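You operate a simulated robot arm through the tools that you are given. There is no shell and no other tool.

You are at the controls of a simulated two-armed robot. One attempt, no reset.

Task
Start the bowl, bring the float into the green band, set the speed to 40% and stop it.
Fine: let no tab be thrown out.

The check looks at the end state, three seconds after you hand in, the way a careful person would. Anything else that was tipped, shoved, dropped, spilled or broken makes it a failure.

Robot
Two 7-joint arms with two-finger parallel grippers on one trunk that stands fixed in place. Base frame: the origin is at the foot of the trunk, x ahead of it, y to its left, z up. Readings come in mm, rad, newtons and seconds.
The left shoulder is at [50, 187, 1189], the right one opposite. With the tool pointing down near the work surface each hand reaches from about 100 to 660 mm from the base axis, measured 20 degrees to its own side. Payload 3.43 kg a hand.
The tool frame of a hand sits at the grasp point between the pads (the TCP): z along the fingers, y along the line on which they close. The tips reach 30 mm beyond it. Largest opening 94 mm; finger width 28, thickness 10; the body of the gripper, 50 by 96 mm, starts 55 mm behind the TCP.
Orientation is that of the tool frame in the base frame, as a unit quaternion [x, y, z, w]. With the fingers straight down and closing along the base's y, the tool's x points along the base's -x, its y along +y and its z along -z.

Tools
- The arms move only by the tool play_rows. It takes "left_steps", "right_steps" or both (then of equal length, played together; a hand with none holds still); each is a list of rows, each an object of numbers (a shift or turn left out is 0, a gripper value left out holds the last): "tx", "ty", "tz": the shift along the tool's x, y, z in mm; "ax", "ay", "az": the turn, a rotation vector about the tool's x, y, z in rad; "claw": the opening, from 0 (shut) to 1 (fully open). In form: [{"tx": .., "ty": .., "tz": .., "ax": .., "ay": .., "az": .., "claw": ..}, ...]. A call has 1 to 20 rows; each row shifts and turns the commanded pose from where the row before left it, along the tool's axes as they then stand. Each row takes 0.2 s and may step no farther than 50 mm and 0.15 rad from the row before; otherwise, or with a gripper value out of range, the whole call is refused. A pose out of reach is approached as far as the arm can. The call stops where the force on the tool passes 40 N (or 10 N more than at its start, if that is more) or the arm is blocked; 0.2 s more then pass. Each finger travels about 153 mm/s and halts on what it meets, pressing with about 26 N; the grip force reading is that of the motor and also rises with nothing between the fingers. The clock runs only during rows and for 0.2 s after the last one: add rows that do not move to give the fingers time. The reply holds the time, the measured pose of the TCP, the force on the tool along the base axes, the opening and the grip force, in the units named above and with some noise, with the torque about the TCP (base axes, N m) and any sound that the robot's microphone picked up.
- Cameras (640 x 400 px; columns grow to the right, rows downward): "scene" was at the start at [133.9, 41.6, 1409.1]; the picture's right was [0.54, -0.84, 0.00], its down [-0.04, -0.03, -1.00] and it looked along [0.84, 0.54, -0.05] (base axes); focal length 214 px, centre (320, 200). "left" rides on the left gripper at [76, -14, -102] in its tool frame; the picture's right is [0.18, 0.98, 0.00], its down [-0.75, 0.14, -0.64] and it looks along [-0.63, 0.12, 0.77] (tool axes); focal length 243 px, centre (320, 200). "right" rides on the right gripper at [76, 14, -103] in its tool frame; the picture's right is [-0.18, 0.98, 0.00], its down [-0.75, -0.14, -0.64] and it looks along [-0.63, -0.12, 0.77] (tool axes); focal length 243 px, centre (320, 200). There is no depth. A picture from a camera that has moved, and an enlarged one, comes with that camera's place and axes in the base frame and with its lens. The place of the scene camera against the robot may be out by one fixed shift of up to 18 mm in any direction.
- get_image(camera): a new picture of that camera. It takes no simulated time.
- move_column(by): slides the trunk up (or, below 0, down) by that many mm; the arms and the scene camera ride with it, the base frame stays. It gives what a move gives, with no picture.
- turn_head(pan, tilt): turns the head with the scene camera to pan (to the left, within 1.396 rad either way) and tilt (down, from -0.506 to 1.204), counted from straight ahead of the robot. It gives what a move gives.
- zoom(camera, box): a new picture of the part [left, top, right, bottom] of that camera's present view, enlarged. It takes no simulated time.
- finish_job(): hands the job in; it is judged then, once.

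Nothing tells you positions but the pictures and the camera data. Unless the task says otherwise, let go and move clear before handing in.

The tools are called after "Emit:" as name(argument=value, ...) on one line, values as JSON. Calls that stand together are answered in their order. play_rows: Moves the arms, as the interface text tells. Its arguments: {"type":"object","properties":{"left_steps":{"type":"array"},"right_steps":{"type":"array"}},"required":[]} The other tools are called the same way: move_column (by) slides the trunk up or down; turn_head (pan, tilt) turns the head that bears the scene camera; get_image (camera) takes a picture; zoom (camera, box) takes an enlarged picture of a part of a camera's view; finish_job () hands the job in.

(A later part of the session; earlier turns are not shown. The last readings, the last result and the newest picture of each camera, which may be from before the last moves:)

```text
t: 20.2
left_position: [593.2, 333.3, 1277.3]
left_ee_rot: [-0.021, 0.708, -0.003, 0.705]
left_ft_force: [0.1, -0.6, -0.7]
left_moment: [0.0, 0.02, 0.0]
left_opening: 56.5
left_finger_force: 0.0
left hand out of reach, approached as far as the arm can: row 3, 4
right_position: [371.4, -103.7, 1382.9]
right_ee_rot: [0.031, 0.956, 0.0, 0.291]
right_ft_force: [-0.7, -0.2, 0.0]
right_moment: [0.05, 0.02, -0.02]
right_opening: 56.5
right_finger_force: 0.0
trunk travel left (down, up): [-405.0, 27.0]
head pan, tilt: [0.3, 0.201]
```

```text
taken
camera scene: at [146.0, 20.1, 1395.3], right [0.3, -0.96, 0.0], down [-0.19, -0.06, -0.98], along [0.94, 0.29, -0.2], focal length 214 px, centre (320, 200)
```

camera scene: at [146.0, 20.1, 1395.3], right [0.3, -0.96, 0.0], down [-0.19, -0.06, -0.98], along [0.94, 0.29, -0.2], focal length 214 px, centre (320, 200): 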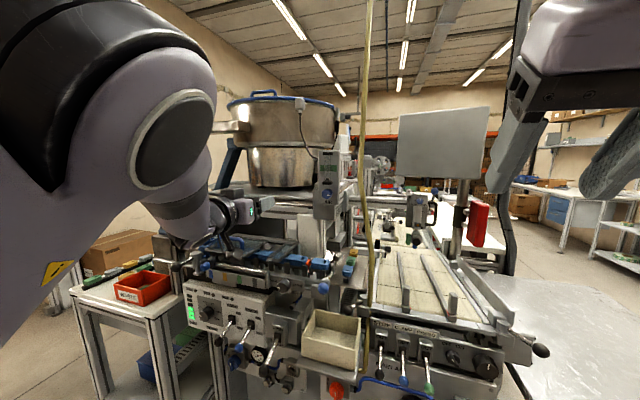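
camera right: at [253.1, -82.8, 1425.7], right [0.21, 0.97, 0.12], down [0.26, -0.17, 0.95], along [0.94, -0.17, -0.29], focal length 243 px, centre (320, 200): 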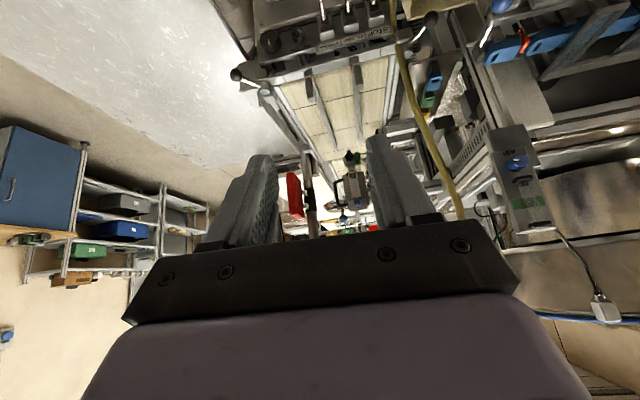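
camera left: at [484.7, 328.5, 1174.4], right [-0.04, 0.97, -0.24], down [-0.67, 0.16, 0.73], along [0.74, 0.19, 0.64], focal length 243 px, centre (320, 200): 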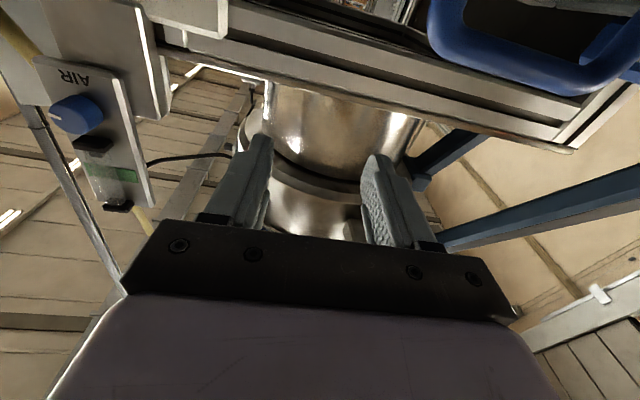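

Horizontal isn't reachable there, but the knob can be gripped with the tool pitched since the pads stay parallel to its axis. I'll pitch the left hand back ~32° and try sliding to y≈168.

Emit:
play_rows(left_steps=[{"ay": 0.14}, {"ay": 0.14}, {"ay": 0.14}, {"ay": 0.14}, {"tz": -15.1, "tx": -5.3, "ty": -41.3}, {"tz": -15.1, "tx": -5.3, "ty": -41.3}, {"tz": -15.1, "tx": -5.3, "ty": -41.3}, {"tz": -15.1, "tx": -5.3, "ty": -41.3}, {}])

Emit:
get_image(camera="left")

Emit:
get_image(camera="scene")

```text
t: 22.2
left_position: [614.2, 249.5, 1374.6]
left_ee_rot: [-0.008, 0.874, -0.008, 0.485]
left_ft_force: [-0.1, 0.2, 0.9]
left_moment: [0.04, -0.03, -0.02]
left_opening: 56.4
left_finger_force: 0.1
left hand out of reach, approached as far as the arm can: row 5, 6, 7, 8
right_position: [372.1, -103.5, 1383.6]
right_ee_rot: [0.031, 0.956, 0.0, 0.291]
right_ft_force: [-0.1, 0.4, -0.3]
right_moment: [0.0, 0.02, -0.01]
right_opening: 56.5
right_finger_force: 0.1
trunk travel left (down, up): [-405.0, 27.0]
head pan, tilt: [0.3, 0.201]
```

```text
taken
camera left: at [485.9, 232.8, 1363.0], right [-0.1, 0.98, -0.18], down [-0.15, 0.16, 0.98], along [0.98, 0.13, 0.13], focal length 243 px, centre (320, 200)
```

left: 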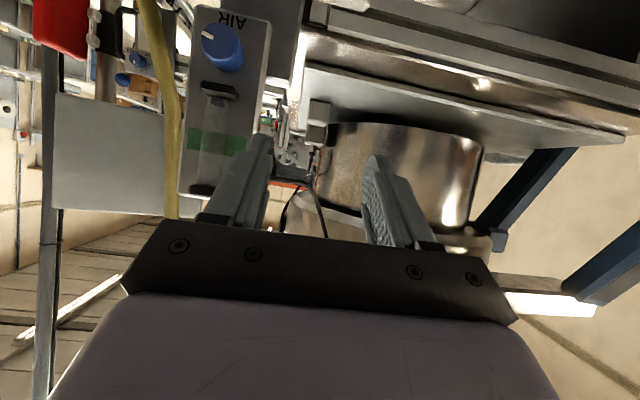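

```text
taken
camera scene: at [146.0, 20.3, 1395.3], right [0.3, -0.96, 0.0], down [-0.19, -0.06, -0.98], along [0.94, 0.29, -0.2], focal length 214 px, centre (320, 200)
```

scene: 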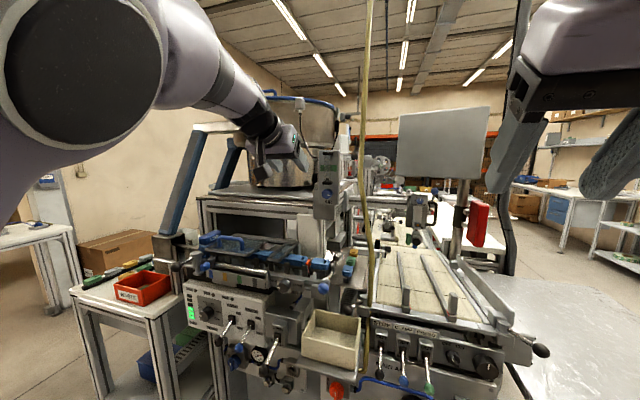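

The elbow-up configuration limits this. I'll back the left hand out to a comfortable pose, lower the trunk so the hand reaches up-and-forward to the AIR knob, and retry.

Emit:
play_rows(left_steps=[{"tz": -27.8, "tx": 2.7, "ty": 35}, {"tz": -27.8, "tx": 2.7, "ty": 35}, {"tz": -27.8, "tx": 2.7, "ty": 35}, {"tz": -27.8, "tx": 2.7, "ty": 35}, {"tz": -27.8, "tx": 2.7, "ty": 35}, {"tz": -27.8, "tx": 2.7, "ty": 35}, {"ay": 0.14}, {"ay": 0.14}, {"ay": 0.14}, {}])

Emit:
get_image(camera="scene")

```text
t: 24.4
left_position: [466.7, 449.4, 1446.8]
left_ee_rot: [0.002, 0.957, 0.003, 0.289]
left_ft_force: [0.1, -0.1, -0.9]
left_moment: [0.01, -0.02, 0.01]
left_opening: 56.4
left_finger_force: 0.0
right_position: [372.8, -103.7, 1383.5]
right_ee_rot: [0.032, 0.956, 0.0, 0.291]
right_ft_force: [-0.3, -0.3, -0.1]
right_moment: [0.01, 0.0, 0.0]
right_opening: 56.5
right_finger_force: 0.0
trunk travel left (down, up): [-405.0, 27.0]
head pan, tilt: [0.3, 0.201]
```

```text
taken
camera scene: at [145.7, 20.0, 1395.4], right [0.3, -0.96, 0.0], down [-0.19, -0.06, -0.98], along [0.94, 0.29, -0.2], focal length 214 px, centre (320, 200)
```

scene: 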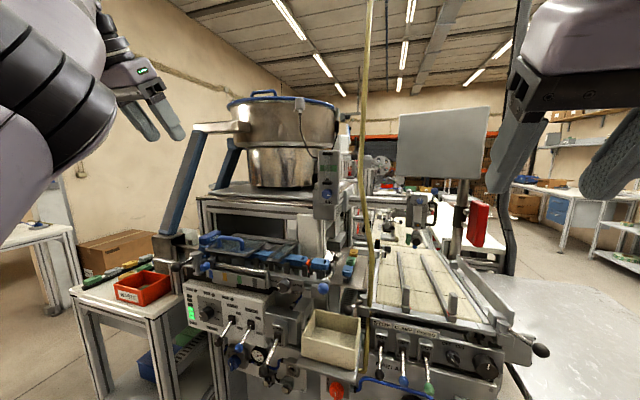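

Emit:
move_column(by=-150)

Emit:
get_image(camera="scene")

Emit:
get_image(camera="left")

```text
t: 26.2
left_position: [465.9, 448.3, 1295.4]
left_ee_rot: [0.004, 0.957, 0.003, 0.29]
left_ft_force: [-0.1, -0.4, -1.3]
left_moment: [-0.02, -0.02, 0.01]
left_opening: 56.4
left_finger_force: 0.1
right_position: [372.4, -103.5, 1232.5]
right_ee_rot: [0.031, 0.956, 0.001, 0.291]
right_ft_force: [0.6, -0.3, 0.2]
right_moment: [-0.01, -0.04, 0.02]
right_opening: 56.7
right_finger_force: 0.0
trunk travel left (down, up): [-255.0, 177.0]
head pan, tilt: [0.3, 0.201]
```

```text
taken
camera scene: at [145.9, 20.1, 1245.4], right [0.3, -0.96, 0.0], down [-0.19, -0.06, -0.98], along [0.94, 0.29, -0.2], focal length 214 px, centre (320, 200)
```

scene: 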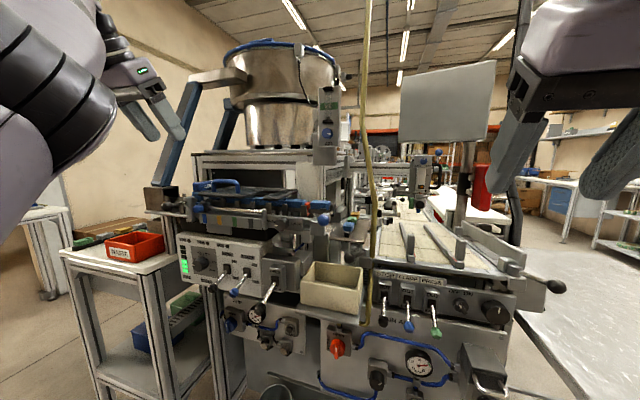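

```text
taken
camera left: at [345.7, 434.3, 1338.3], right [-0.15, 0.98, -0.09], down [0.27, 0.13, 0.95], along [0.95, 0.12, -0.29], focal length 243 px, centre (320, 200)
```

left: 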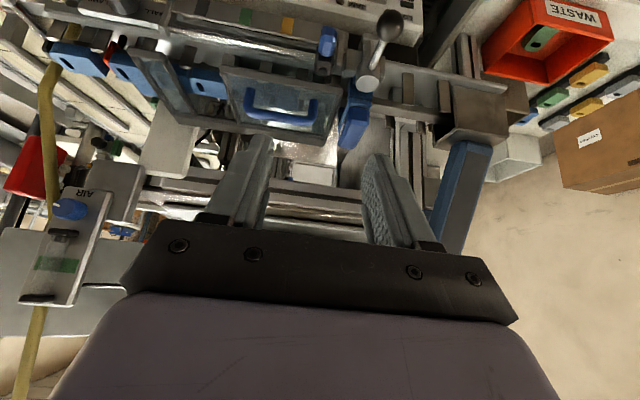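

Now with the trunk 150 mm lower, I'll slide the left hand across to y≈168 at this mild pitch and see whether reach holds.

Emit:
play_rows(left_steps=[{"ty": -40, "tz": -4.8, "tx": -3.2}, {"ty": -40, "tz": -4.8, "tx": -3.2}, {"ty": -40, "tz": -4.8, "tx": -3.2}, {"ty": -40, "tz": -4.8, "tx": -3.2}, {"ty": -40, "tz": -4.8, "tx": -3.2}, {"ty": -40, "tz": -4.8, "tx": -3.2}, {"ty": -40, "tz": -4.8, "tx": -3.2}, {}])

Emit:
get_image(camera="left")

Emit:
get_image(camera="scene")

```text
t: 28.0
left_position: [485.1, 202.6, 1351.0]
left_ee_rot: [-0.01, 0.954, -0.008, 0.299]
left_ft_force: [0.7, -0.8, -0.9]
left_moment: [0.04, 0.05, 0.0]
left_opening: 56.6
left_finger_force: 0.2
left hand out of reach, approached as far as the arm can: row 5, 6, 7
right_position: [373.7, -104.9, 1231.8]
right_ee_rot: [0.031, 0.956, 0.002, 0.29]
right_ft_force: [0.1, 0.5, -0.3]
right_moment: [-0.01, -0.04, 0.0]
right_opening: 56.5
right_finger_force: 0.2
trunk travel left (down, up): [-255.0, 177.0]
head pan, tilt: [0.3, 0.201]
```

```text
taken
camera left: at [363.7, 186.7, 1392.0], right [-0.16, 0.98, -0.13], down [0.25, 0.17, 0.95], along [0.95, 0.12, -0.27], focal length 243 px, centre (320, 200)
```

left: 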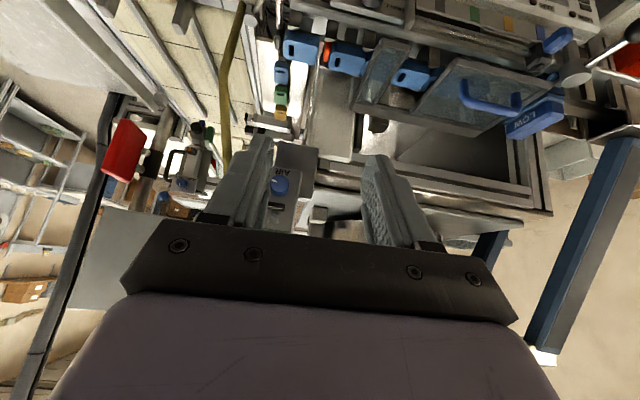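

```text
taken
camera scene: at [146.6, 19.5, 1245.3], right [0.3, -0.96, 0.0], down [-0.19, -0.06, -0.98], along [0.94, 0.29, -0.2], focal length 214 px, centre (320, 200)
```

scene: 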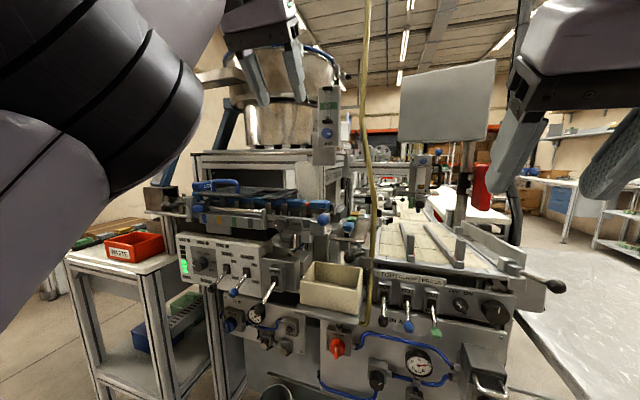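

Still limited when close-in, but it gained y≈203. Moving forward toward the knob while pitching should enter the comfortable zone; testing in small moves.

Emit:
play_rows(left_steps=[{"tz": 31, "tx": -27.2, "ty": -15}, {"tz": 31, "tx": -27.2, "ty": -15}, {"ay": -0.12}, {"ay": -0.12}, {"ay": -0.12}, {}])

Emit:
get_image(camera="left")

Emit:
get_image(camera="scene")

```text
t: 29.4
left_position: [546.9, 201.7, 1328.5]
left_ee_rot: [-0.003, 0.892, -0.004, 0.453]
left_ft_force: [-0.2, -0.2, 0.1]
left_moment: [-0.03, -0.02, 0.01]
left_opening: 56.5
left_finger_force: 0.1
left hand out of reach, approached as far as the arm can: row 1, 2, 3, 4, 5
right_position: [373.1, -103.5, 1232.2]
right_ee_rot: [0.031, 0.956, 0.001, 0.291]
right_ft_force: [0.1, -0.4, 0.1]
right_moment: [-0.01, -0.02, -0.01]
right_opening: 56.0
right_finger_force: 0.1
trunk travel left (down, up): [-255.0, 177.0]
head pan, tilt: [0.3, 0.201]
```

```text
taken
camera left: at [418.9, 186.4, 1326.6], right [-0.11, 0.98, -0.16], down [-0.07, 0.15, 0.99], along [0.99, 0.12, 0.05], focal length 243 px, centre (320, 200)
```

left: 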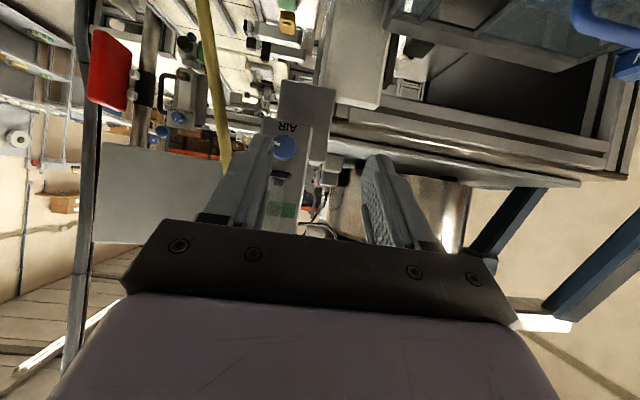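

```text
taken
camera scene: at [141.9, 28.1, 1255.5], right [0.39, -0.92, 0.0], down [-0.08, -0.03, -1.0], along [0.92, 0.39, -0.09], focal length 214 px, centre (320, 200)
```

scene: 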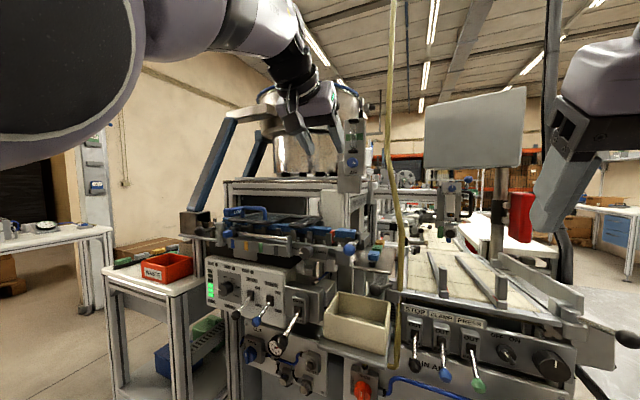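

The scene camera's axes shifted, so the raised left upper arm has apparently nudged the head. I'll back the left hand out to the left and re-check.

Emit:
play_rows(left_steps=[{"ty": 35}, {"ty": 35}, {"ty": 35}, {"ty": 35}, {}])

Emit:
get_image(camera="scene")

```text
t: 30.6
left_position: [543.0, 334.9, 1334.8]
left_ee_rot: [0.004, 0.889, 0.003, 0.457]
left_ft_force: [-0.9, -0.5, -0.2]
left_moment: [0.0, 0.0, -0.01]
left_opening: 56.3
left_finger_force: 0.1
right_position: [371.6, -104.3, 1233.4]
right_ee_rot: [0.031, 0.956, 0.0, 0.292]
right_ft_force: [-0.2, -1.0, -0.7]
right_moment: [-0.06, -0.04, -0.01]
right_opening: 56.3
right_finger_force: 0.1
trunk travel left (down, up): [-255.0, 177.0]
head pan, tilt: [0.3, 0.201]
```

```text
taken
camera scene: at [146.0, 20.2, 1245.3], right [0.3, -0.96, 0.0], down [-0.19, -0.06, -0.98], along [0.94, 0.29, -0.2], focal length 214 px, centre (320, 200)
```

scene: 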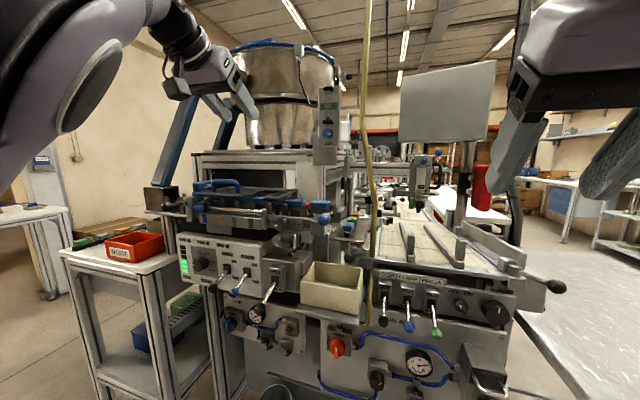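

The head recovered once the hand backed off. I'll raise the trunk to the top and bring the left hand low, to see how the elbow sits and find a better arm posture.

Emit:
play_rows(left_steps=[{"tz": -40, "ty": 20}, {"tz": -40, "ty": 20}, {"tz": -40, "ty": 20}, {"ay": 0.13}, {"ay": 0.13}, {"ay": 0.13}])

Emit:
move_column(by=176)

Emit:
get_image(camera="scene")

```text
t: 32.0
left_position: [432.5, 386.5, 1376.0]
left_ee_rot: [0.001, 0.96, 0.002, 0.28]
left_ft_force: [0.1, 0.8, 0.4]
left_moment: [0.02, 0.06, -0.05]
left_opening: 56.6
left_finger_force: 0.1
left hand out of reach, approached as far as the arm can: row 5, 6
right_position: [374.2, -103.4, 1233.6]
right_ee_rot: [0.031, 0.956, 0.0, 0.291]
right_ft_force: [-0.5, 0.3, -0.3]
right_moment: [-0.02, -0.03, 0.0]
right_opening: 56.5
right_finger_force: 0.0
trunk travel left (down, up): [-255.0, 177.0]
head pan, tilt: [0.3, 0.201]
```

```text
t: 34.0
left_position: [434.7, 386.7, 1552.3]
left_ee_rot: [0.002, 0.96, 0.003, 0.281]
left_ft_force: [0.2, 1.3, -0.6]
left_moment: [0.03, -0.03, 0.0]
left_opening: 56.3
left_finger_force: 0.1
right_position: [373.6, -103.1, 1408.3]
right_ee_rot: [0.031, 0.956, 0.0, 0.291]
right_ft_force: [-0.4, -0.2, 0.8]
right_moment: [0.0, 0.03, 0.02]
right_opening: 56.6
right_finger_force: 0.2
trunk travel left (down, up): [-431.0, 1.0]
head pan, tilt: [0.3, 0.201]
```

```text
taken
camera scene: at [146.1, 20.2, 1421.3], right [0.3, -0.96, 0.0], down [-0.19, -0.06, -0.98], along [0.94, 0.29, -0.2], focal length 214 px, centre (320, 200)
```

scene: 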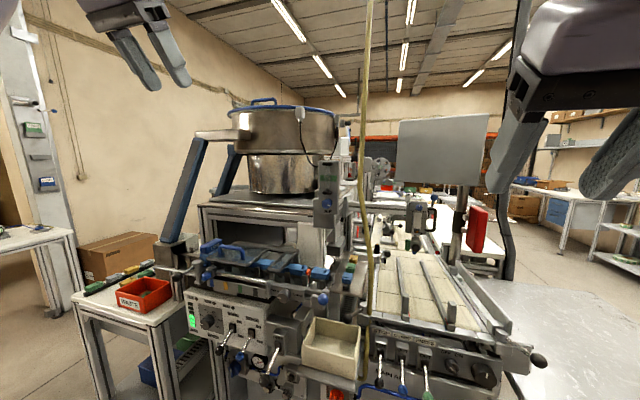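

Emit:
play_rows(left_steps=[{"ay": 0.14}, {"ay": 0.14}, {"ay": 0.14}, {"ay": 0.14}, {"tz": 45, "tx": 4, "ty": 5}, {"tz": 45, "tx": 4, "ty": 5}, {"tz": 45, "tx": 4, "ty": 5}, {"tz": 45, "tx": 4, "ty": 5}, {"tz": 45, "tx": 4, "ty": 5}, {"tz": 45, "tx": 4, "ty": 5}, {"tz": 45, "tx": 4, "ty": 5}, {"tz": 45, "tx": 4, "ty": 5}, {"tz": 45, "tx": 4, "ty": 5}, {"tz": 45, "tx": 4, "ty": 5}, {"tz": 45, "tx": 4, "ty": 5}, {"tz": 45, "tx": 4, "ty": 5}, {}])

Emit:
turn_head(pan=0.9, tilt=0.5)

Emit:
get_image(camera="scene")

```text
t: 37.6
left_position: [347.2, 449.0, 901.2]
left_ee_rot: [0.002, 1.0, 0.004, 0.005]
left_ft_force: [0.6, 0.3, -0.6]
left_moment: [-0.02, -0.04, 0.0]
left_opening: 56.4
left_finger_force: 0.0
left hand out of reach, approached as far as the arm can: row 1, 2, 3, 4
right_position: [372.8, -103.6, 1408.7]
right_ee_rot: [0.03, 0.956, 0.001, 0.292]
right_ft_force: [0.5, 0.3, -0.5]
right_moment: [-0.01, 0.01, -0.01]
right_opening: 56.6
right_finger_force: 0.0
trunk travel left (down, up): [-431.0, 1.0]
head pan, tilt: [0.3, 0.201]
```

```text
t: 38.6
left_position: [346.2, 449.5, 901.5]
left_ee_rot: [0.0, 1.0, 0.004, 0.005]
left_ft_force: [-0.5, 0.0, -0.5]
left_moment: [-0.02, 0.0, 0.02]
left_opening: 56.4
left_finger_force: 0.1
right_position: [372.8, -104.0, 1409.9]
right_ee_rot: [0.031, 0.956, 0.0, 0.292]
right_ft_force: [-0.1, 0.5, -0.1]
right_moment: [0.0, 0.01, -0.02]
right_opening: 56.5
right_finger_force: 0.1
trunk travel left (down, up): [-431.0, 1.0]
head pan, tilt: [0.901, 0.499]
```

```text
taken
camera scene: at [113.6, 63.9, 1393.7], right [0.78, -0.62, 0.0], down [-0.3, -0.37, -0.88], along [0.55, 0.69, -0.48], focal length 214 px, centre (320, 200)
```

scene: 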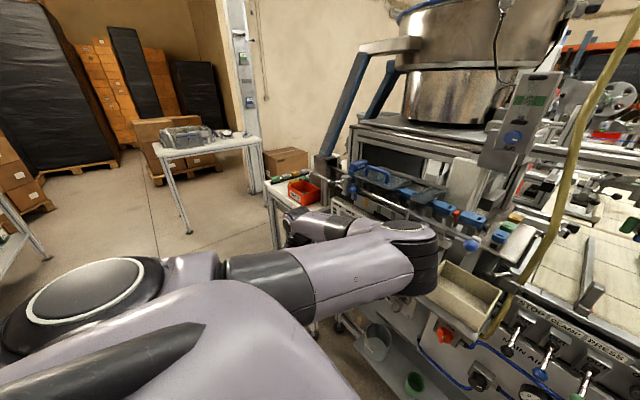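

The picture shows the left arm in an elbow-inboard posture with the forearm pointing outward, which blocks reaching right. I'll try to flip it: pitch the hand to horizontal in free space and yaw it to the right so the elbow must swing outboard.

Emit:
play_rows(left_steps=[{"tz": -42}, {"tz": -42}, {"tz": -42}, {"tz": -42}, {"tz": -42}, {"tz": -42, "tx": -10}, {"ay": -0.14, "tx": -10}, {"ay": -0.14}, {"ay": -0.14}, {"ay": -0.14}, {"ay": -0.14}, {"ay": -0.14}, {"ay": -0.14}, {}])

Emit:
get_image(camera="scene")

```text
t: 41.6
left_position: [365.5, 447.9, 1155.0]
left_ee_rot: [0.003, 0.88, 0.002, 0.475]
left_ft_force: [-0.2, -0.7, -0.3]
left_moment: [0.03, 0.0, 0.03]
left_opening: 56.4
left_finger_force: 0.1
right_position: [372.6, -103.4, 1409.2]
right_ee_rot: [0.031, 0.956, 0.0, 0.291]
right_ft_force: [-0.5, -1.0, 0.1]
right_moment: [0.0, -0.02, -0.03]
right_opening: 56.5
right_finger_force: 0.1
trunk travel left (down, up): [-431.0, 1.0]
head pan, tilt: [0.901, 0.499]
```

```text
taken
camera scene: at [113.6, 63.8, 1393.7], right [0.78, -0.62, 0.0], down [-0.3, -0.38, -0.88], along [0.55, 0.69, -0.48], focal length 214 px, centre (320, 200)
```

scene: 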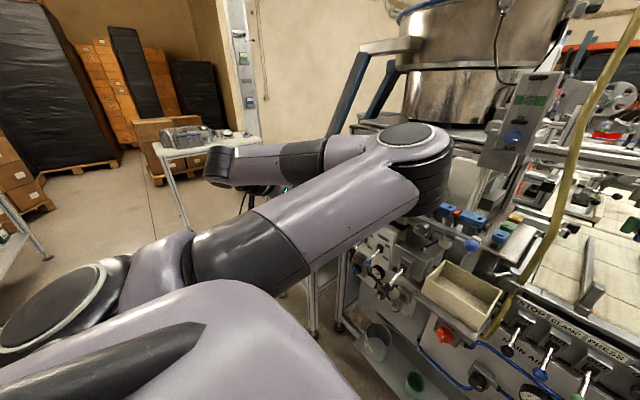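

Emit:
play_rows(left_steps=[{"ax": 0.117, "az": 0.077}, {"ax": 0.117, "az": 0.077}, {"ax": 0.117, "az": 0.077}, {"ax": 0.117, "az": 0.077}, {"ax": 0.117, "az": 0.077}, {"ax": 0.117, "az": 0.077}, {"ax": 0.117, "az": 0.077}, {"ax": 0.117, "az": 0.077}, {}])

Emit:
get_image(camera="scene")

```text
t: 43.6
left_position: [364.5, 447.1, 1156.5]
left_ee_rot: [0.471, 0.745, -0.25, 0.401]
left_ft_force: [-0.1, 0.2, 0.5]
left_moment: [0.0, 0.0, -0.03]
left_opening: 56.6
left_finger_force: 0.1
right_position: [372.2, -103.5, 1409.0]
right_ee_rot: [0.031, 0.956, 0.001, 0.291]
right_ft_force: [0.1, -0.4, -0.1]
right_moment: [0.03, -0.02, -0.03]
right_opening: 56.4
right_finger_force: 0.0
trunk travel left (down, up): [-431.0, 1.0]
head pan, tilt: [0.901, 0.499]
```

```text
taken
camera scene: at [113.5, 63.8, 1393.7], right [0.78, -0.62, 0.0], down [-0.3, -0.38, -0.88], along [0.55, 0.69, -0.48], focal length 214 px, centre (320, 200)
```

scene: 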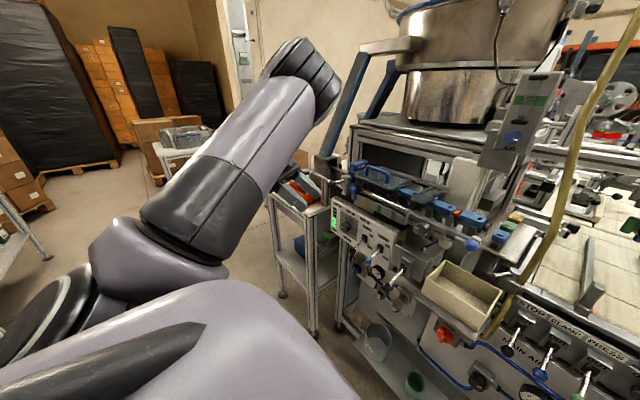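

The elbow has swung outboard. Now I'll carry the hand right and up in front of the machine with this yaw.

Emit:
play_rows(left_steps=[{"tx": -35.2, "ty": 3.5, "tz": 23.2}, {"tx": -35.2, "ty": 3.5, "tz": 23.2}, {"tx": -35.2, "ty": 3.5, "tz": 23.2}, {"tx": -35.2, "ty": 3.5, "tz": 23.2}, {"tx": -35.2, "ty": 3.5, "tz": 23.2}, {"tx": -35.2, "ty": 3.5, "tz": 23.2}, {}])

Emit:
get_image(camera="scene")

Emit:
get_image(camera="left")

```text
t: 45.4
left_position: [487.1, 275.2, 1236.1]
left_ee_rot: [0.432, 0.762, -0.262, 0.405]
left_ft_force: [0.7, -0.5, -0.3]
left_moment: [0.0, 0.0, -0.02]
left_opening: 56.4
left_finger_force: 0.0
right_position: [372.4, -103.4, 1408.0]
right_ee_rot: [0.031, 0.956, 0.001, 0.29]
right_ft_force: [-0.4, 0.3, 0.4]
right_moment: [-0.02, -0.07, -0.01]
right_opening: 56.3
right_finger_force: 0.1
trunk travel left (down, up): [-431.0, 1.0]
head pan, tilt: [0.901, 0.499]
stopped in row 7 (left hand): the arm was blocked; the commanded pose is now the measured one
```

```text
taken
camera scene: at [113.7, 64.3, 1393.6], right [0.78, -0.62, 0.0], down [-0.3, -0.38, -0.88], along [0.55, 0.69, -0.48], focal length 214 px, centre (320, 200)
```

scene: 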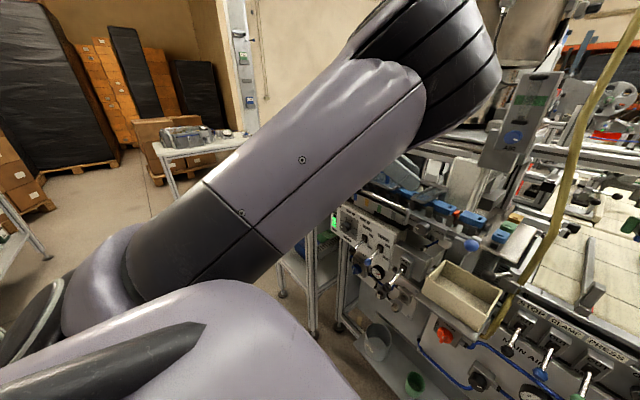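

```text
taken
camera left: at [410.6, 378.8, 1227.7], right [0.8, 0.56, -0.21], down [0.1, 0.21, 0.97], along [0.59, -0.8, 0.12], focal length 243 px, centre (320, 200)
```

left: 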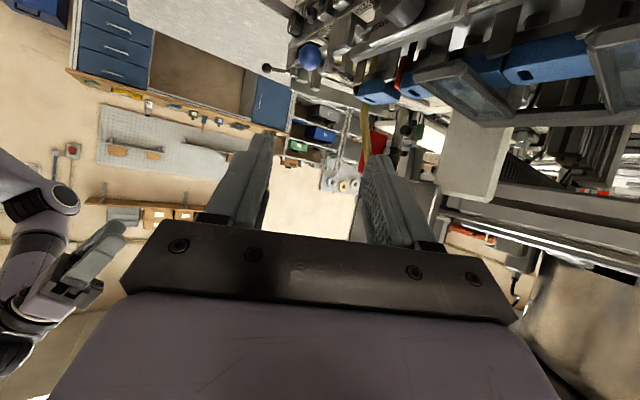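

The forearm still points outward. I'll try the other way: set the tool pointing down and carry the hand inward past the shoulder line so the forearm swings inboard, moving the right hand out of the way first.

Emit:
play_rows(right_steps=[{"ty": -40}, {"ty": -40}, {"ty": -40}, {"ty": -40}, {"ty": -40}, {"ty": -40}, {}])

Emit:
play_rows(left_steps=[{"ay": 0.14}, {"ay": 0.14}, {"ay": 0.14}, {"ay": 0.14}, {"ay": 0.14}, {"ay": 0.14}, {"ay": 0.14}, {}, {}])

Emit:
get_image(camera="scene")

```text
t: 47.0
left_position: [486.7, 275.6, 1237.4]
left_ee_rot: [0.433, 0.761, -0.263, 0.404]
left_ft_force: [1.2, 0.1, 0.0]
left_moment: [-0.01, -0.03, 0.0]
left_opening: 56.2
left_finger_force: 0.1
right_position: [357.5, -343.3, 1404.3]
right_ee_rot: [0.031, 0.956, 0.0, 0.292]
right_ft_force: [-0.4, -0.4, 0.7]
right_moment: [0.02, 0.03, -0.04]
right_opening: 56.4
right_finger_force: 0.1
trunk travel left (down, up): [-431.0, 1.0]
head pan, tilt: [0.901, 0.499]
```

```text
t: 48.0
left_position: [483.3, 297.0, 1164.8]
left_ee_rot: [0.452, 0.866, -0.181, 0.114]
left_ft_force: [-0.2, 0.0, -0.1]
left_moment: [0.01, -0.03, -0.03]
left_opening: 56.3
left_finger_force: 0.1
right_position: [358.0, -344.0, 1405.1]
right_ee_rot: [0.032, 0.956, -0.001, 0.292]
right_ft_force: [-0.3, -0.1, -0.3]
right_moment: [-0.01, -0.01, 0.0]
right_opening: 56.6
right_finger_force: 0.1
trunk travel left (down, up): [-431.0, 1.0]
head pan, tilt: [0.901, 0.499]
stopped in row 5 (left hand): the arm was blocked; the commanded pose is now the measured one
```

```text
taken
camera scene: at [113.6, 64.0, 1393.6], right [0.78, -0.62, 0.0], down [-0.3, -0.38, -0.88], along [0.55, 0.69, -0.48], focal length 214 px, centre (320, 200)
```

scene: 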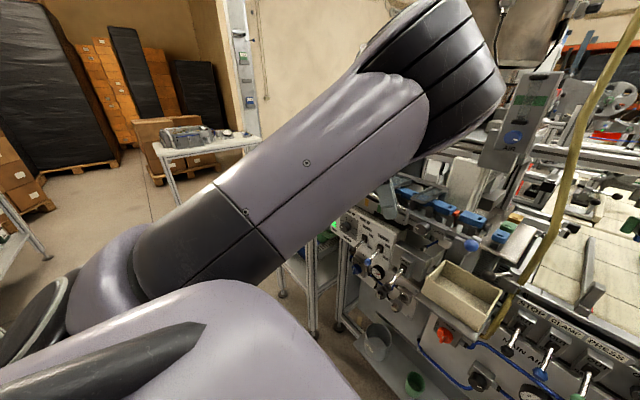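

Emit:
get_image(camera="left")

Emit:
turn_head(pan=0.9, tilt=-0.1)

Emit:
get_image(camera="scene")

```text
taken
camera left: at [423.2, 388.4, 1232.7], right [0.71, 0.65, -0.27], down [0.52, -0.22, 0.83], along [0.48, -0.72, -0.49], focal length 243 px, centre (320, 200)
```

left: 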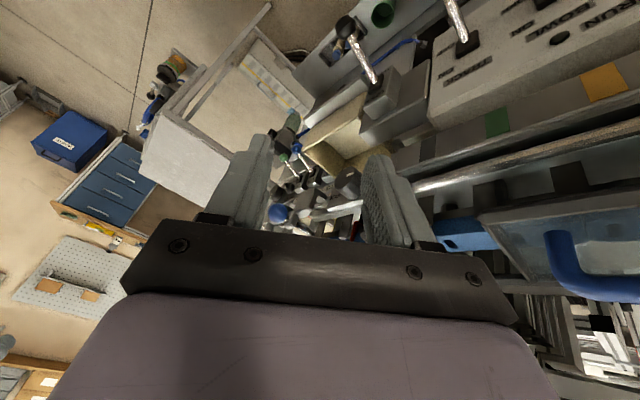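

```text
t: 49.0
left_position: [482.0, 296.6, 1165.1]
left_ee_rot: [0.454, 0.865, -0.181, 0.113]
left_ft_force: [-0.2, 0.3, -0.6]
left_moment: [0.03, 0.0, 0.02]
left_opening: 56.3
left_finger_force: 0.0
right_position: [356.9, -344.0, 1405.5]
right_ee_rot: [0.03, 0.956, 0.0, 0.291]
right_ft_force: [0.1, 0.4, 0.4]
right_moment: [-0.03, 0.0, 0.01]
right_opening: 56.6
right_finger_force: 0.1
trunk travel left (down, up): [-431.0, 1.0]
head pan, tilt: [0.901, -0.099]
```

```text
taken
camera scene: at [111.1, 60.9, 1448.5], right [0.78, -0.62, 0.0], down [0.06, 0.08, -1.0], along [0.62, 0.78, 0.1], focal length 214 px, centre (320, 200)
```

scene: 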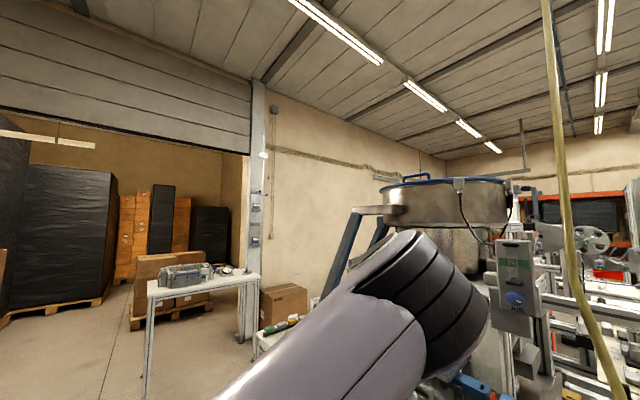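

Emit:
play_rows(left_steps=[{"ay": 0.06}, {}, {"ay": 0.06}, {}, {"ay": 0.06}, {}, {}])

Emit:
get_image(camera="scene")

```text
t: 50.6
left_position: [481.3, 313.1, 1165.5]
left_ee_rot: [0.45, 0.879, -0.149, 0.047]
left_ft_force: [-0.6, 0.0, -0.5]
left_moment: [0.0, -0.03, -0.04]
left_opening: 56.5
left_finger_force: 0.1
right_position: [357.3, -343.1, 1405.3]
right_ee_rot: [0.031, 0.956, 0.0, 0.291]
right_ft_force: [-0.5, 0.4, 0.2]
right_moment: [-0.02, -0.01, 0.01]
right_opening: 56.2
right_finger_force: 0.1
trunk travel left (down, up): [-431.0, 1.0]
head pan, tilt: [0.901, -0.099]
```

```text
taken
camera scene: at [111.2, 60.8, 1448.6], right [0.78, -0.62, 0.0], down [0.06, 0.08, -1.0], along [0.62, 0.78, 0.1], focal length 214 px, centre (320, 200)
```

scene: 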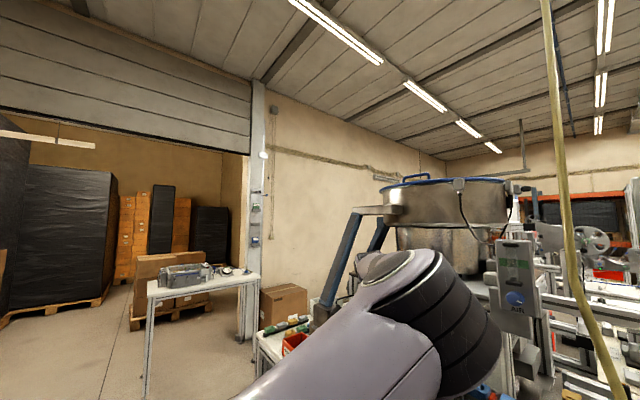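

Next I'll bring the left hand back to the plain tool-down orientation gently, then carry it inward.

Emit:
play_rows(left_steps=[{"ax": -0.0389, "ay": 0.0123, "az": -0.1174}, {"ax": -0.0389, "ay": 0.0123, "az": -0.1174}, {"ax": -0.0389, "ay": 0.0123, "az": -0.1174}, {"ax": -0.0389, "ay": 0.0123, "az": -0.1174}, {"ax": -0.0389, "ay": 0.0123, "az": -0.1174}, {"ax": -0.0389, "ay": 0.0123, "az": -0.1174}, {"ax": -0.0389, "ay": 0.0123, "az": -0.1174}, {"ax": -0.0389, "ay": 0.0123, "az": -0.1174}, {}, {}])

Emit:
turn_head(pan=0.7, tilt=0.6)

Emit:
get_image(camera="scene")

```text
t: 51.6
left_position: [468.3, 315.8, 1098.4]
left_ee_rot: [0.25, 0.961, -0.108, -0.046]
left_ft_force: [0.5, -0.6, -0.1]
left_moment: [-0.02, -0.01, 0.01]
left_opening: 56.7
left_finger_force: 0.0
right_position: [357.6, -343.3, 1405.6]
right_ee_rot: [0.031, 0.956, 0.001, 0.292]
right_ft_force: [0.3, 1.0, 0.1]
right_moment: [-0.03, -0.02, -0.01]
right_opening: 56.5
right_finger_force: 0.0
trunk travel left (down, up): [-431.0, 1.0]
head pan, tilt: [0.901, -0.099]
stopped in row 4 (left hand): the arm was blocked; the commanded pose is now the measured one
```

```text
t: 52.6
left_position: [467.2, 315.3, 1098.4]
left_ee_rot: [0.251, 0.961, -0.109, -0.046]
left_ft_force: [0.5, 0.0, 0.5]
left_moment: [-0.01, 0.02, -0.01]
left_opening: 56.1
left_finger_force: 0.1
right_position: [357.3, -343.5, 1405.6]
right_ee_rot: [0.031, 0.956, 0.0, 0.292]
right_ft_force: [-0.1, 0.7, -0.5]
right_moment: [0.01, 0.02, 0.01]
right_opening: 56.3
right_finger_force: 0.1
trunk travel left (down, up): [-431.0, 1.0]
head pan, tilt: [0.7, 0.6]
```

```text
taken
camera scene: at [124.6, 49.6, 1384.6], right [0.64, -0.76, 0.0], down [-0.43, -0.36, -0.83], along [0.63, 0.53, -0.56], focal length 214 px, centre (320, 200)
```

scene: 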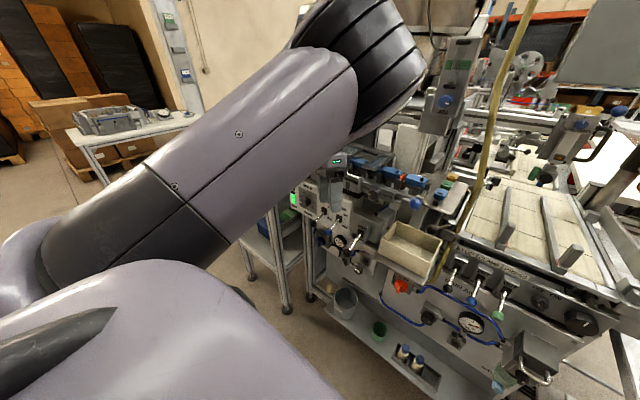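

Emit:
play_rows(left_steps=[{"tx": 21.1, "ty": -9.5, "tz": -19.7}, {"tx": 21.1, "ty": -9.5, "tz": -19.7}, {"tx": 21.1, "ty": -9.5, "tz": -19.7}, {"tx": 21.1, "ty": -9.5, "tz": -19.7}, {"tx": 21.1, "ty": -9.5, "tz": -19.7}, {}])

Emit:
get_image(camera="scene")

```text
t: 53.6
left_position: [382.7, 349.8, 1111.3]
left_ee_rot: [0.216, 0.957, -0.15, -0.122]
left_ft_force: [0.5, 0.1, -0.2]
left_moment: [-0.04, -0.01, -0.01]
left_opening: 56.3
left_finger_force: 0.0
right_position: [357.6, -343.9, 1404.4]
right_ee_rot: [0.031, 0.956, 0.001, 0.292]
right_ft_force: [0.4, -0.5, -0.4]
right_moment: [0.0, 0.03, 0.0]
right_opening: 56.4
right_finger_force: 0.1
trunk travel left (down, up): [-431.0, 1.0]
head pan, tilt: [0.7, 0.6]
stopped in row 4 (left hand): the arm was blocked; the commanded pose is now the measured one
```

```text
taken
camera scene: at [124.7, 49.7, 1384.5], right [0.64, -0.76, 0.0], down [-0.43, -0.36, -0.82], along [0.63, 0.53, -0.57], focal length 214 px, centre (320, 200)
```

scene: 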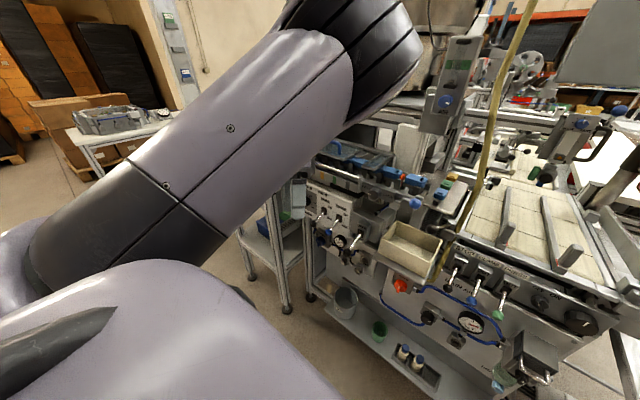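

Emit:
play_rows(left_steps=[{"tx": 13.8, "ty": 16.4, "tz": -19.7}, {"tx": 13.8, "ty": 16.4, "tz": -19.7}, {"tx": 13.8, "ty": 16.4, "tz": -19.7}, {"tx": 13.8, "ty": 16.4, "tz": -19.7}, {}, {}])

Emit:
get_image(camera="scene")

```text
t: 55.0
left_position: [384.1, 448.8, 1171.1]
left_ee_rot: [0.219, 0.957, -0.147, -0.122]
left_ft_force: [0.3, -0.2, 0.5]
left_moment: [0.0, 0.0, 0.01]
left_opening: 56.5
left_finger_force: 0.0
right_position: [357.2, -343.6, 1405.6]
right_ee_rot: [0.03, 0.956, 0.001, 0.292]
right_ft_force: [0.7, 0.1, 0.0]
right_moment: [0.03, -0.01, 0.0]
right_opening: 56.5
right_finger_force: 0.0
trunk travel left (down, up): [-431.0, 1.0]
head pan, tilt: [0.7, 0.6]
```

```text
taken
camera scene: at [124.6, 49.8, 1384.5], right [0.64, -0.76, 0.0], down [-0.43, -0.36, -0.82], along [0.63, 0.53, -0.57], focal length 214 px, centre (320, 200)
```

scene: 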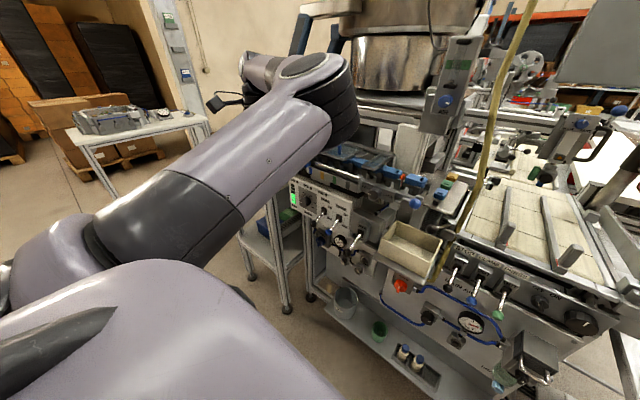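

The arm moves freely here. I'll restore the plain orientation, then pitch the hand up past horizontal, which should push the elbow low instead of high.

Emit:
play_rows(left_steps=[{"ax": -0.0596, "ay": -0.0495, "az": -0.0888}, {"ax": -0.0596, "ay": -0.0495, "az": -0.0888}, {"ax": -0.0596, "ay": -0.0495, "az": -0.0888}, {"ax": -0.0596, "ay": -0.0495, "az": -0.0888}, {"ax": -0.0596, "ay": -0.0495, "az": -0.0888}, {"tx": -20}, {"ay": -0.14}, {"ay": -0.14}, {"ay": -0.14}, {"ay": -0.14}, {"ay": -0.14}, {"ay": -0.14}, {"ay": -0.14}, {"ay": -0.14}, {}])

Emit:
get_image(camera="scene")

```text
t: 58.2
left_position: [402.9, 448.1, 1172.4]
left_ee_rot: [0.0, 0.847, 0.0, 0.531]
left_ft_force: [0.3, 0.5, 0.0]
left_moment: [0.03, -0.02, -0.04]
left_opening: 56.3
left_finger_force: 0.0
right_position: [357.5, -344.7, 1406.3]
right_ee_rot: [0.031, 0.956, 0.001, 0.29]
right_ft_force: [-0.4, -0.5, 0.1]
right_moment: [-0.01, 0.05, 0.02]
right_opening: 56.5
right_finger_force: 0.0
trunk travel left (down, up): [-431.0, 1.0]
head pan, tilt: [0.7, 0.6]
```

```text
taken
camera scene: at [124.6, 49.4, 1384.6], right [0.64, -0.76, 0.0], down [-0.43, -0.36, -0.83], along [0.63, 0.53, -0.56], focal length 214 px, centre (320, 200)
```

scene: 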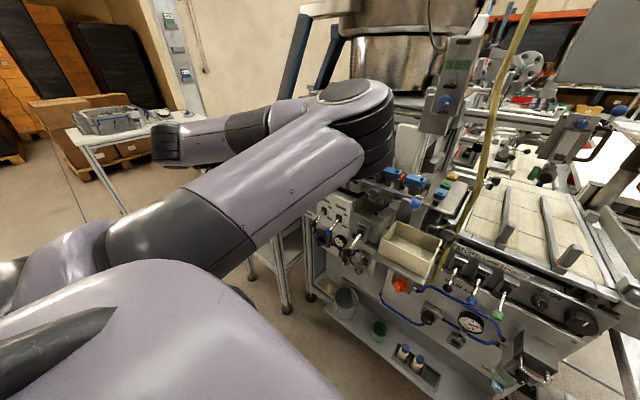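

Emit:
play_rows(left_steps=[{"ay": -0.14}, {"ay": -0.14}, {"ay": -0.14}, {"ay": -0.14}, {"ay": -0.14}, {"ay": -0.14}, {"ay": -0.14}, {"ay": -0.14}, {}])

Emit:
get_image(camera="scene")

```text
t: 60.2
left_position: [394.3, 455.1, 1177.6]
left_ee_rot: [0.001, 0.435, 0.0, 0.9]
left_ft_force: [-0.8, 0.4, 0.6]
left_moment: [-0.01, 0.02, 0.0]
left_opening: 56.5
left_finger_force: 0.0
left hand out of reach, approached as far as the arm can: row 7
right_position: [355.8, -343.7, 1405.4]
right_ee_rot: [0.032, 0.956, 0.0, 0.292]
right_ft_force: [-0.2, -0.5, 0.6]
right_moment: [0.0, -0.01, -0.02]
right_opening: 56.7
right_finger_force: 0.0
trunk travel left (down, up): [-431.0, 1.0]
head pan, tilt: [0.7, 0.6]
```

```text
taken
camera scene: at [123.7, 48.8, 1384.7], right [0.64, -0.77, 0.0], down [-0.43, -0.36, -0.83], along [0.63, 0.53, -0.56], focal length 214 px, centre (320, 200)
```

scene: 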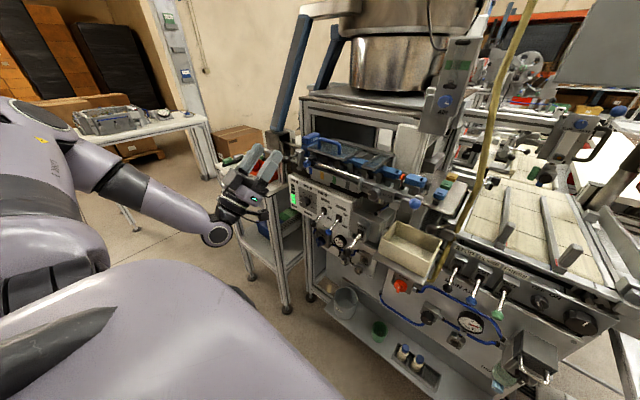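

The arm flipped to the good posture: elbow outboard-left, forearm pointing forward. Now I'll slide the hand right toward the AIR knob in this posture.

Emit:
play_rows(left_steps=[{"ty": -35.7, "tx": -1.4, "tz": 12}, {"ty": -35.7, "tx": -1.4, "tz": 12}, {"ty": -35.7, "tx": -1.4, "tz": 12}, {"ty": -35.7, "tx": -1.4, "tz": 12}, {"ty": -35.7, "tx": -1.4, "tz": 12}, {"ty": -35.7, "tx": -1.4, "tz": 12}, {"ty": -35.7, "tx": -1.4, "tz": 12}, {}])

Emit:
get_image(camera="scene")

```text
t: 62.0
left_position: [344.1, 261.9, 1168.6]
left_ee_rot: [-0.001, 0.435, 0.0, 0.9]
left_ft_force: [0.4, -0.8, -0.9]
left_moment: [0.01, 0.0, 0.01]
left_opening: 56.5
left_finger_force: 0.1
left hand out of reach, approached as far as the arm can: row 1, 2, 3, 4, 5, 6, 7
right_position: [358.4, -343.0, 1405.5]
right_ee_rot: [0.031, 0.956, 0.001, 0.291]
right_ft_force: [0.1, 0.2, 0.0]
right_moment: [-0.01, -0.02, -0.01]
right_opening: 56.4
right_finger_force: 0.1
trunk travel left (down, up): [-431.0, 1.0]
head pan, tilt: [0.7, 0.6]
```

```text
taken
camera scene: at [124.6, 49.7, 1384.6], right [0.64, -0.76, 0.0], down [-0.43, -0.36, -0.82], along [0.63, 0.53, -0.57], focal length 214 px, centre (320, 200)
```

scene: 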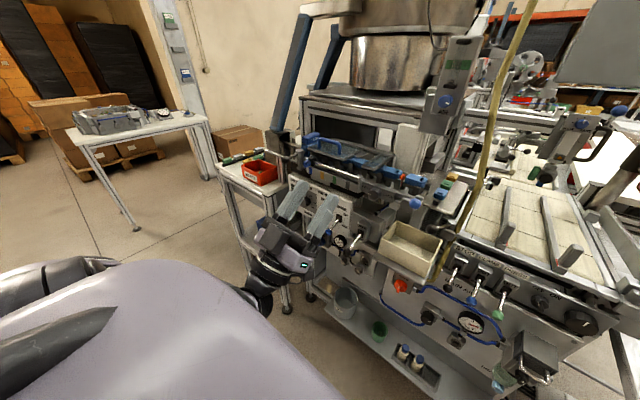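

Elbow is now low and the hand at y≈262. Pitching back to horizontal and advancing should work from here.

Emit:
play_rows(left_steps=[{"ay": 0.13}, {"ay": 0.13}, {"ay": 0.13}, {"ay": 0.13}, {"ay": 0.15}, {}])

Emit:
get_image(camera="scene")

```text
t: 63.4
left_position: [384.6, 272.4, 1050.9]
left_ee_rot: [0.0, 0.708, 0.0, 0.706]
left_ft_force: [-1.0, 0.9, -0.9]
left_moment: [0.01, 0.03, 0.01]
left_opening: 56.3
left_finger_force: 0.0
left hand out of reach, approached as far as the arm can: row 1, 2, 3, 4, 5
right_position: [358.5, -343.6, 1405.1]
right_ee_rot: [0.031, 0.956, 0.0, 0.291]
right_ft_force: [-0.1, 0.7, -0.1]
right_moment: [-0.02, 0.0, -0.02]
right_opening: 56.3
right_finger_force: 0.1
trunk travel left (down, up): [-431.0, 1.0]
head pan, tilt: [0.7, 0.6]
```

```text
taken
camera scene: at [124.6, 49.5, 1384.6], right [0.64, -0.76, 0.0], down [-0.43, -0.36, -0.83], along [0.63, 0.53, -0.56], focal length 214 px, centre (320, 200)
```

scene: 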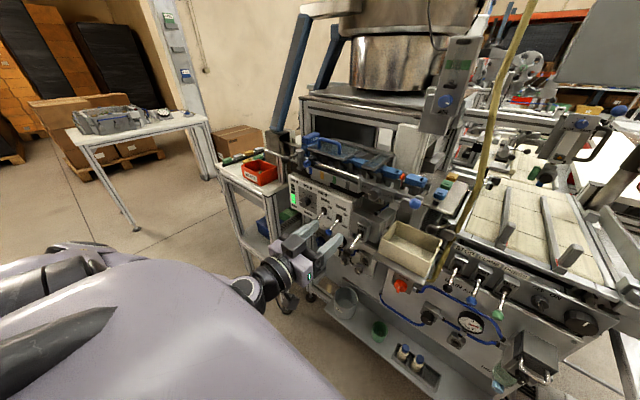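

Horizontal with elbow low at (385, 272, 1051). Now rising in front of the machine toward AIR height.

Emit:
play_rows(left_steps=[{"tx": -35, "tz": 10, "ty": -5}, {"tx": -35, "tz": 10, "ty": -10}, {"tx": -35, "tz": 10, "ty": -10}, {"tx": -35, "tz": 10, "ty": -10}, {"tx": -35, "tz": 10, "ty": -10}, {}])

Emit:
get_image(camera="scene")

```text
t: 64.8
left_position: [384.2, 244.7, 1049.0]
left_ee_rot: [0.0, 0.708, 0.0, 0.706]
left_ft_force: [-0.4, 0.1, -0.8]
left_moment: [0.01, 0.04, 0.02]
left_opening: 56.7
left_finger_force: 0.0
left hand out of reach, approached as far as the arm can: row 1, 2, 3, 4, 5
right_position: [356.4, -344.2, 1404.9]
right_ee_rot: [0.03, 0.956, 0.0, 0.292]
right_ft_force: [0.4, -0.5, -0.2]
right_moment: [0.02, -0.03, 0.0]
right_opening: 56.5
right_finger_force: 0.0
trunk travel left (down, up): [-431.0, 1.0]
head pan, tilt: [0.7, 0.6]
```

```text
taken
camera scene: at [124.6, 49.8, 1384.6], right [0.64, -0.76, 0.0], down [-0.43, -0.36, -0.82], along [0.63, 0.53, -0.57], focal length 214 px, centre (320, 200)
```

scene: 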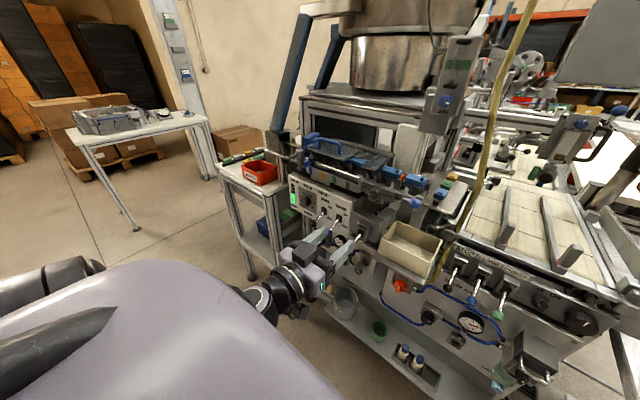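

Emit:
play_rows(left_steps=[{"tz": 20, "tx": -10, "ty": -5}, {"tz": 20, "tx": -10, "ty": -5}, {"tz": 20, "tx": -10, "ty": -5}, {}])

Emit:
get_image(camera="scene")

```text
t: 65.8
left_position: [388.5, 221.4, 1047.3]
left_ee_rot: [0.0, 0.708, 0.0, 0.706]
left_ft_force: [0.3, -0.7, -0.6]
left_moment: [0.04, 0.01, 0.02]
left_opening: 56.3
left_finger_force: 0.2
left hand out of reach, approached as far as the arm can: row 1, 2, 3
right_position: [357.4, -342.8, 1404.5]
right_ee_rot: [0.031, 0.956, 0.0, 0.292]
right_ft_force: [-0.2, 0.2, -0.1]
right_moment: [0.02, 0.0, 0.01]
right_opening: 56.4
right_finger_force: 0.1
trunk travel left (down, up): [-431.0, 1.0]
head pan, tilt: [0.7, 0.6]
```

```text
taken
camera scene: at [124.6, 49.6, 1384.6], right [0.64, -0.76, 0.0], down [-0.43, -0.36, -0.83], along [0.63, 0.53, -0.56], focal length 214 px, centre (320, 200)
```

scene: 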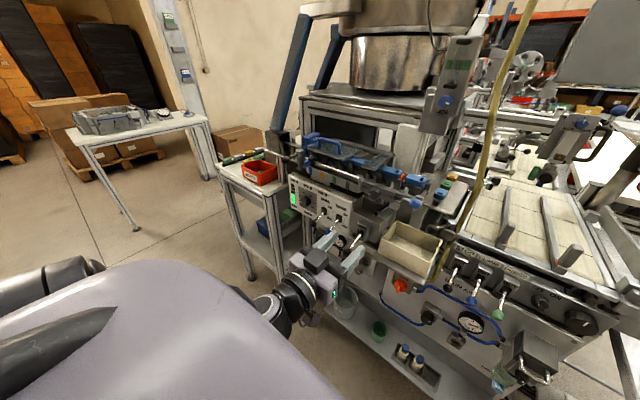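

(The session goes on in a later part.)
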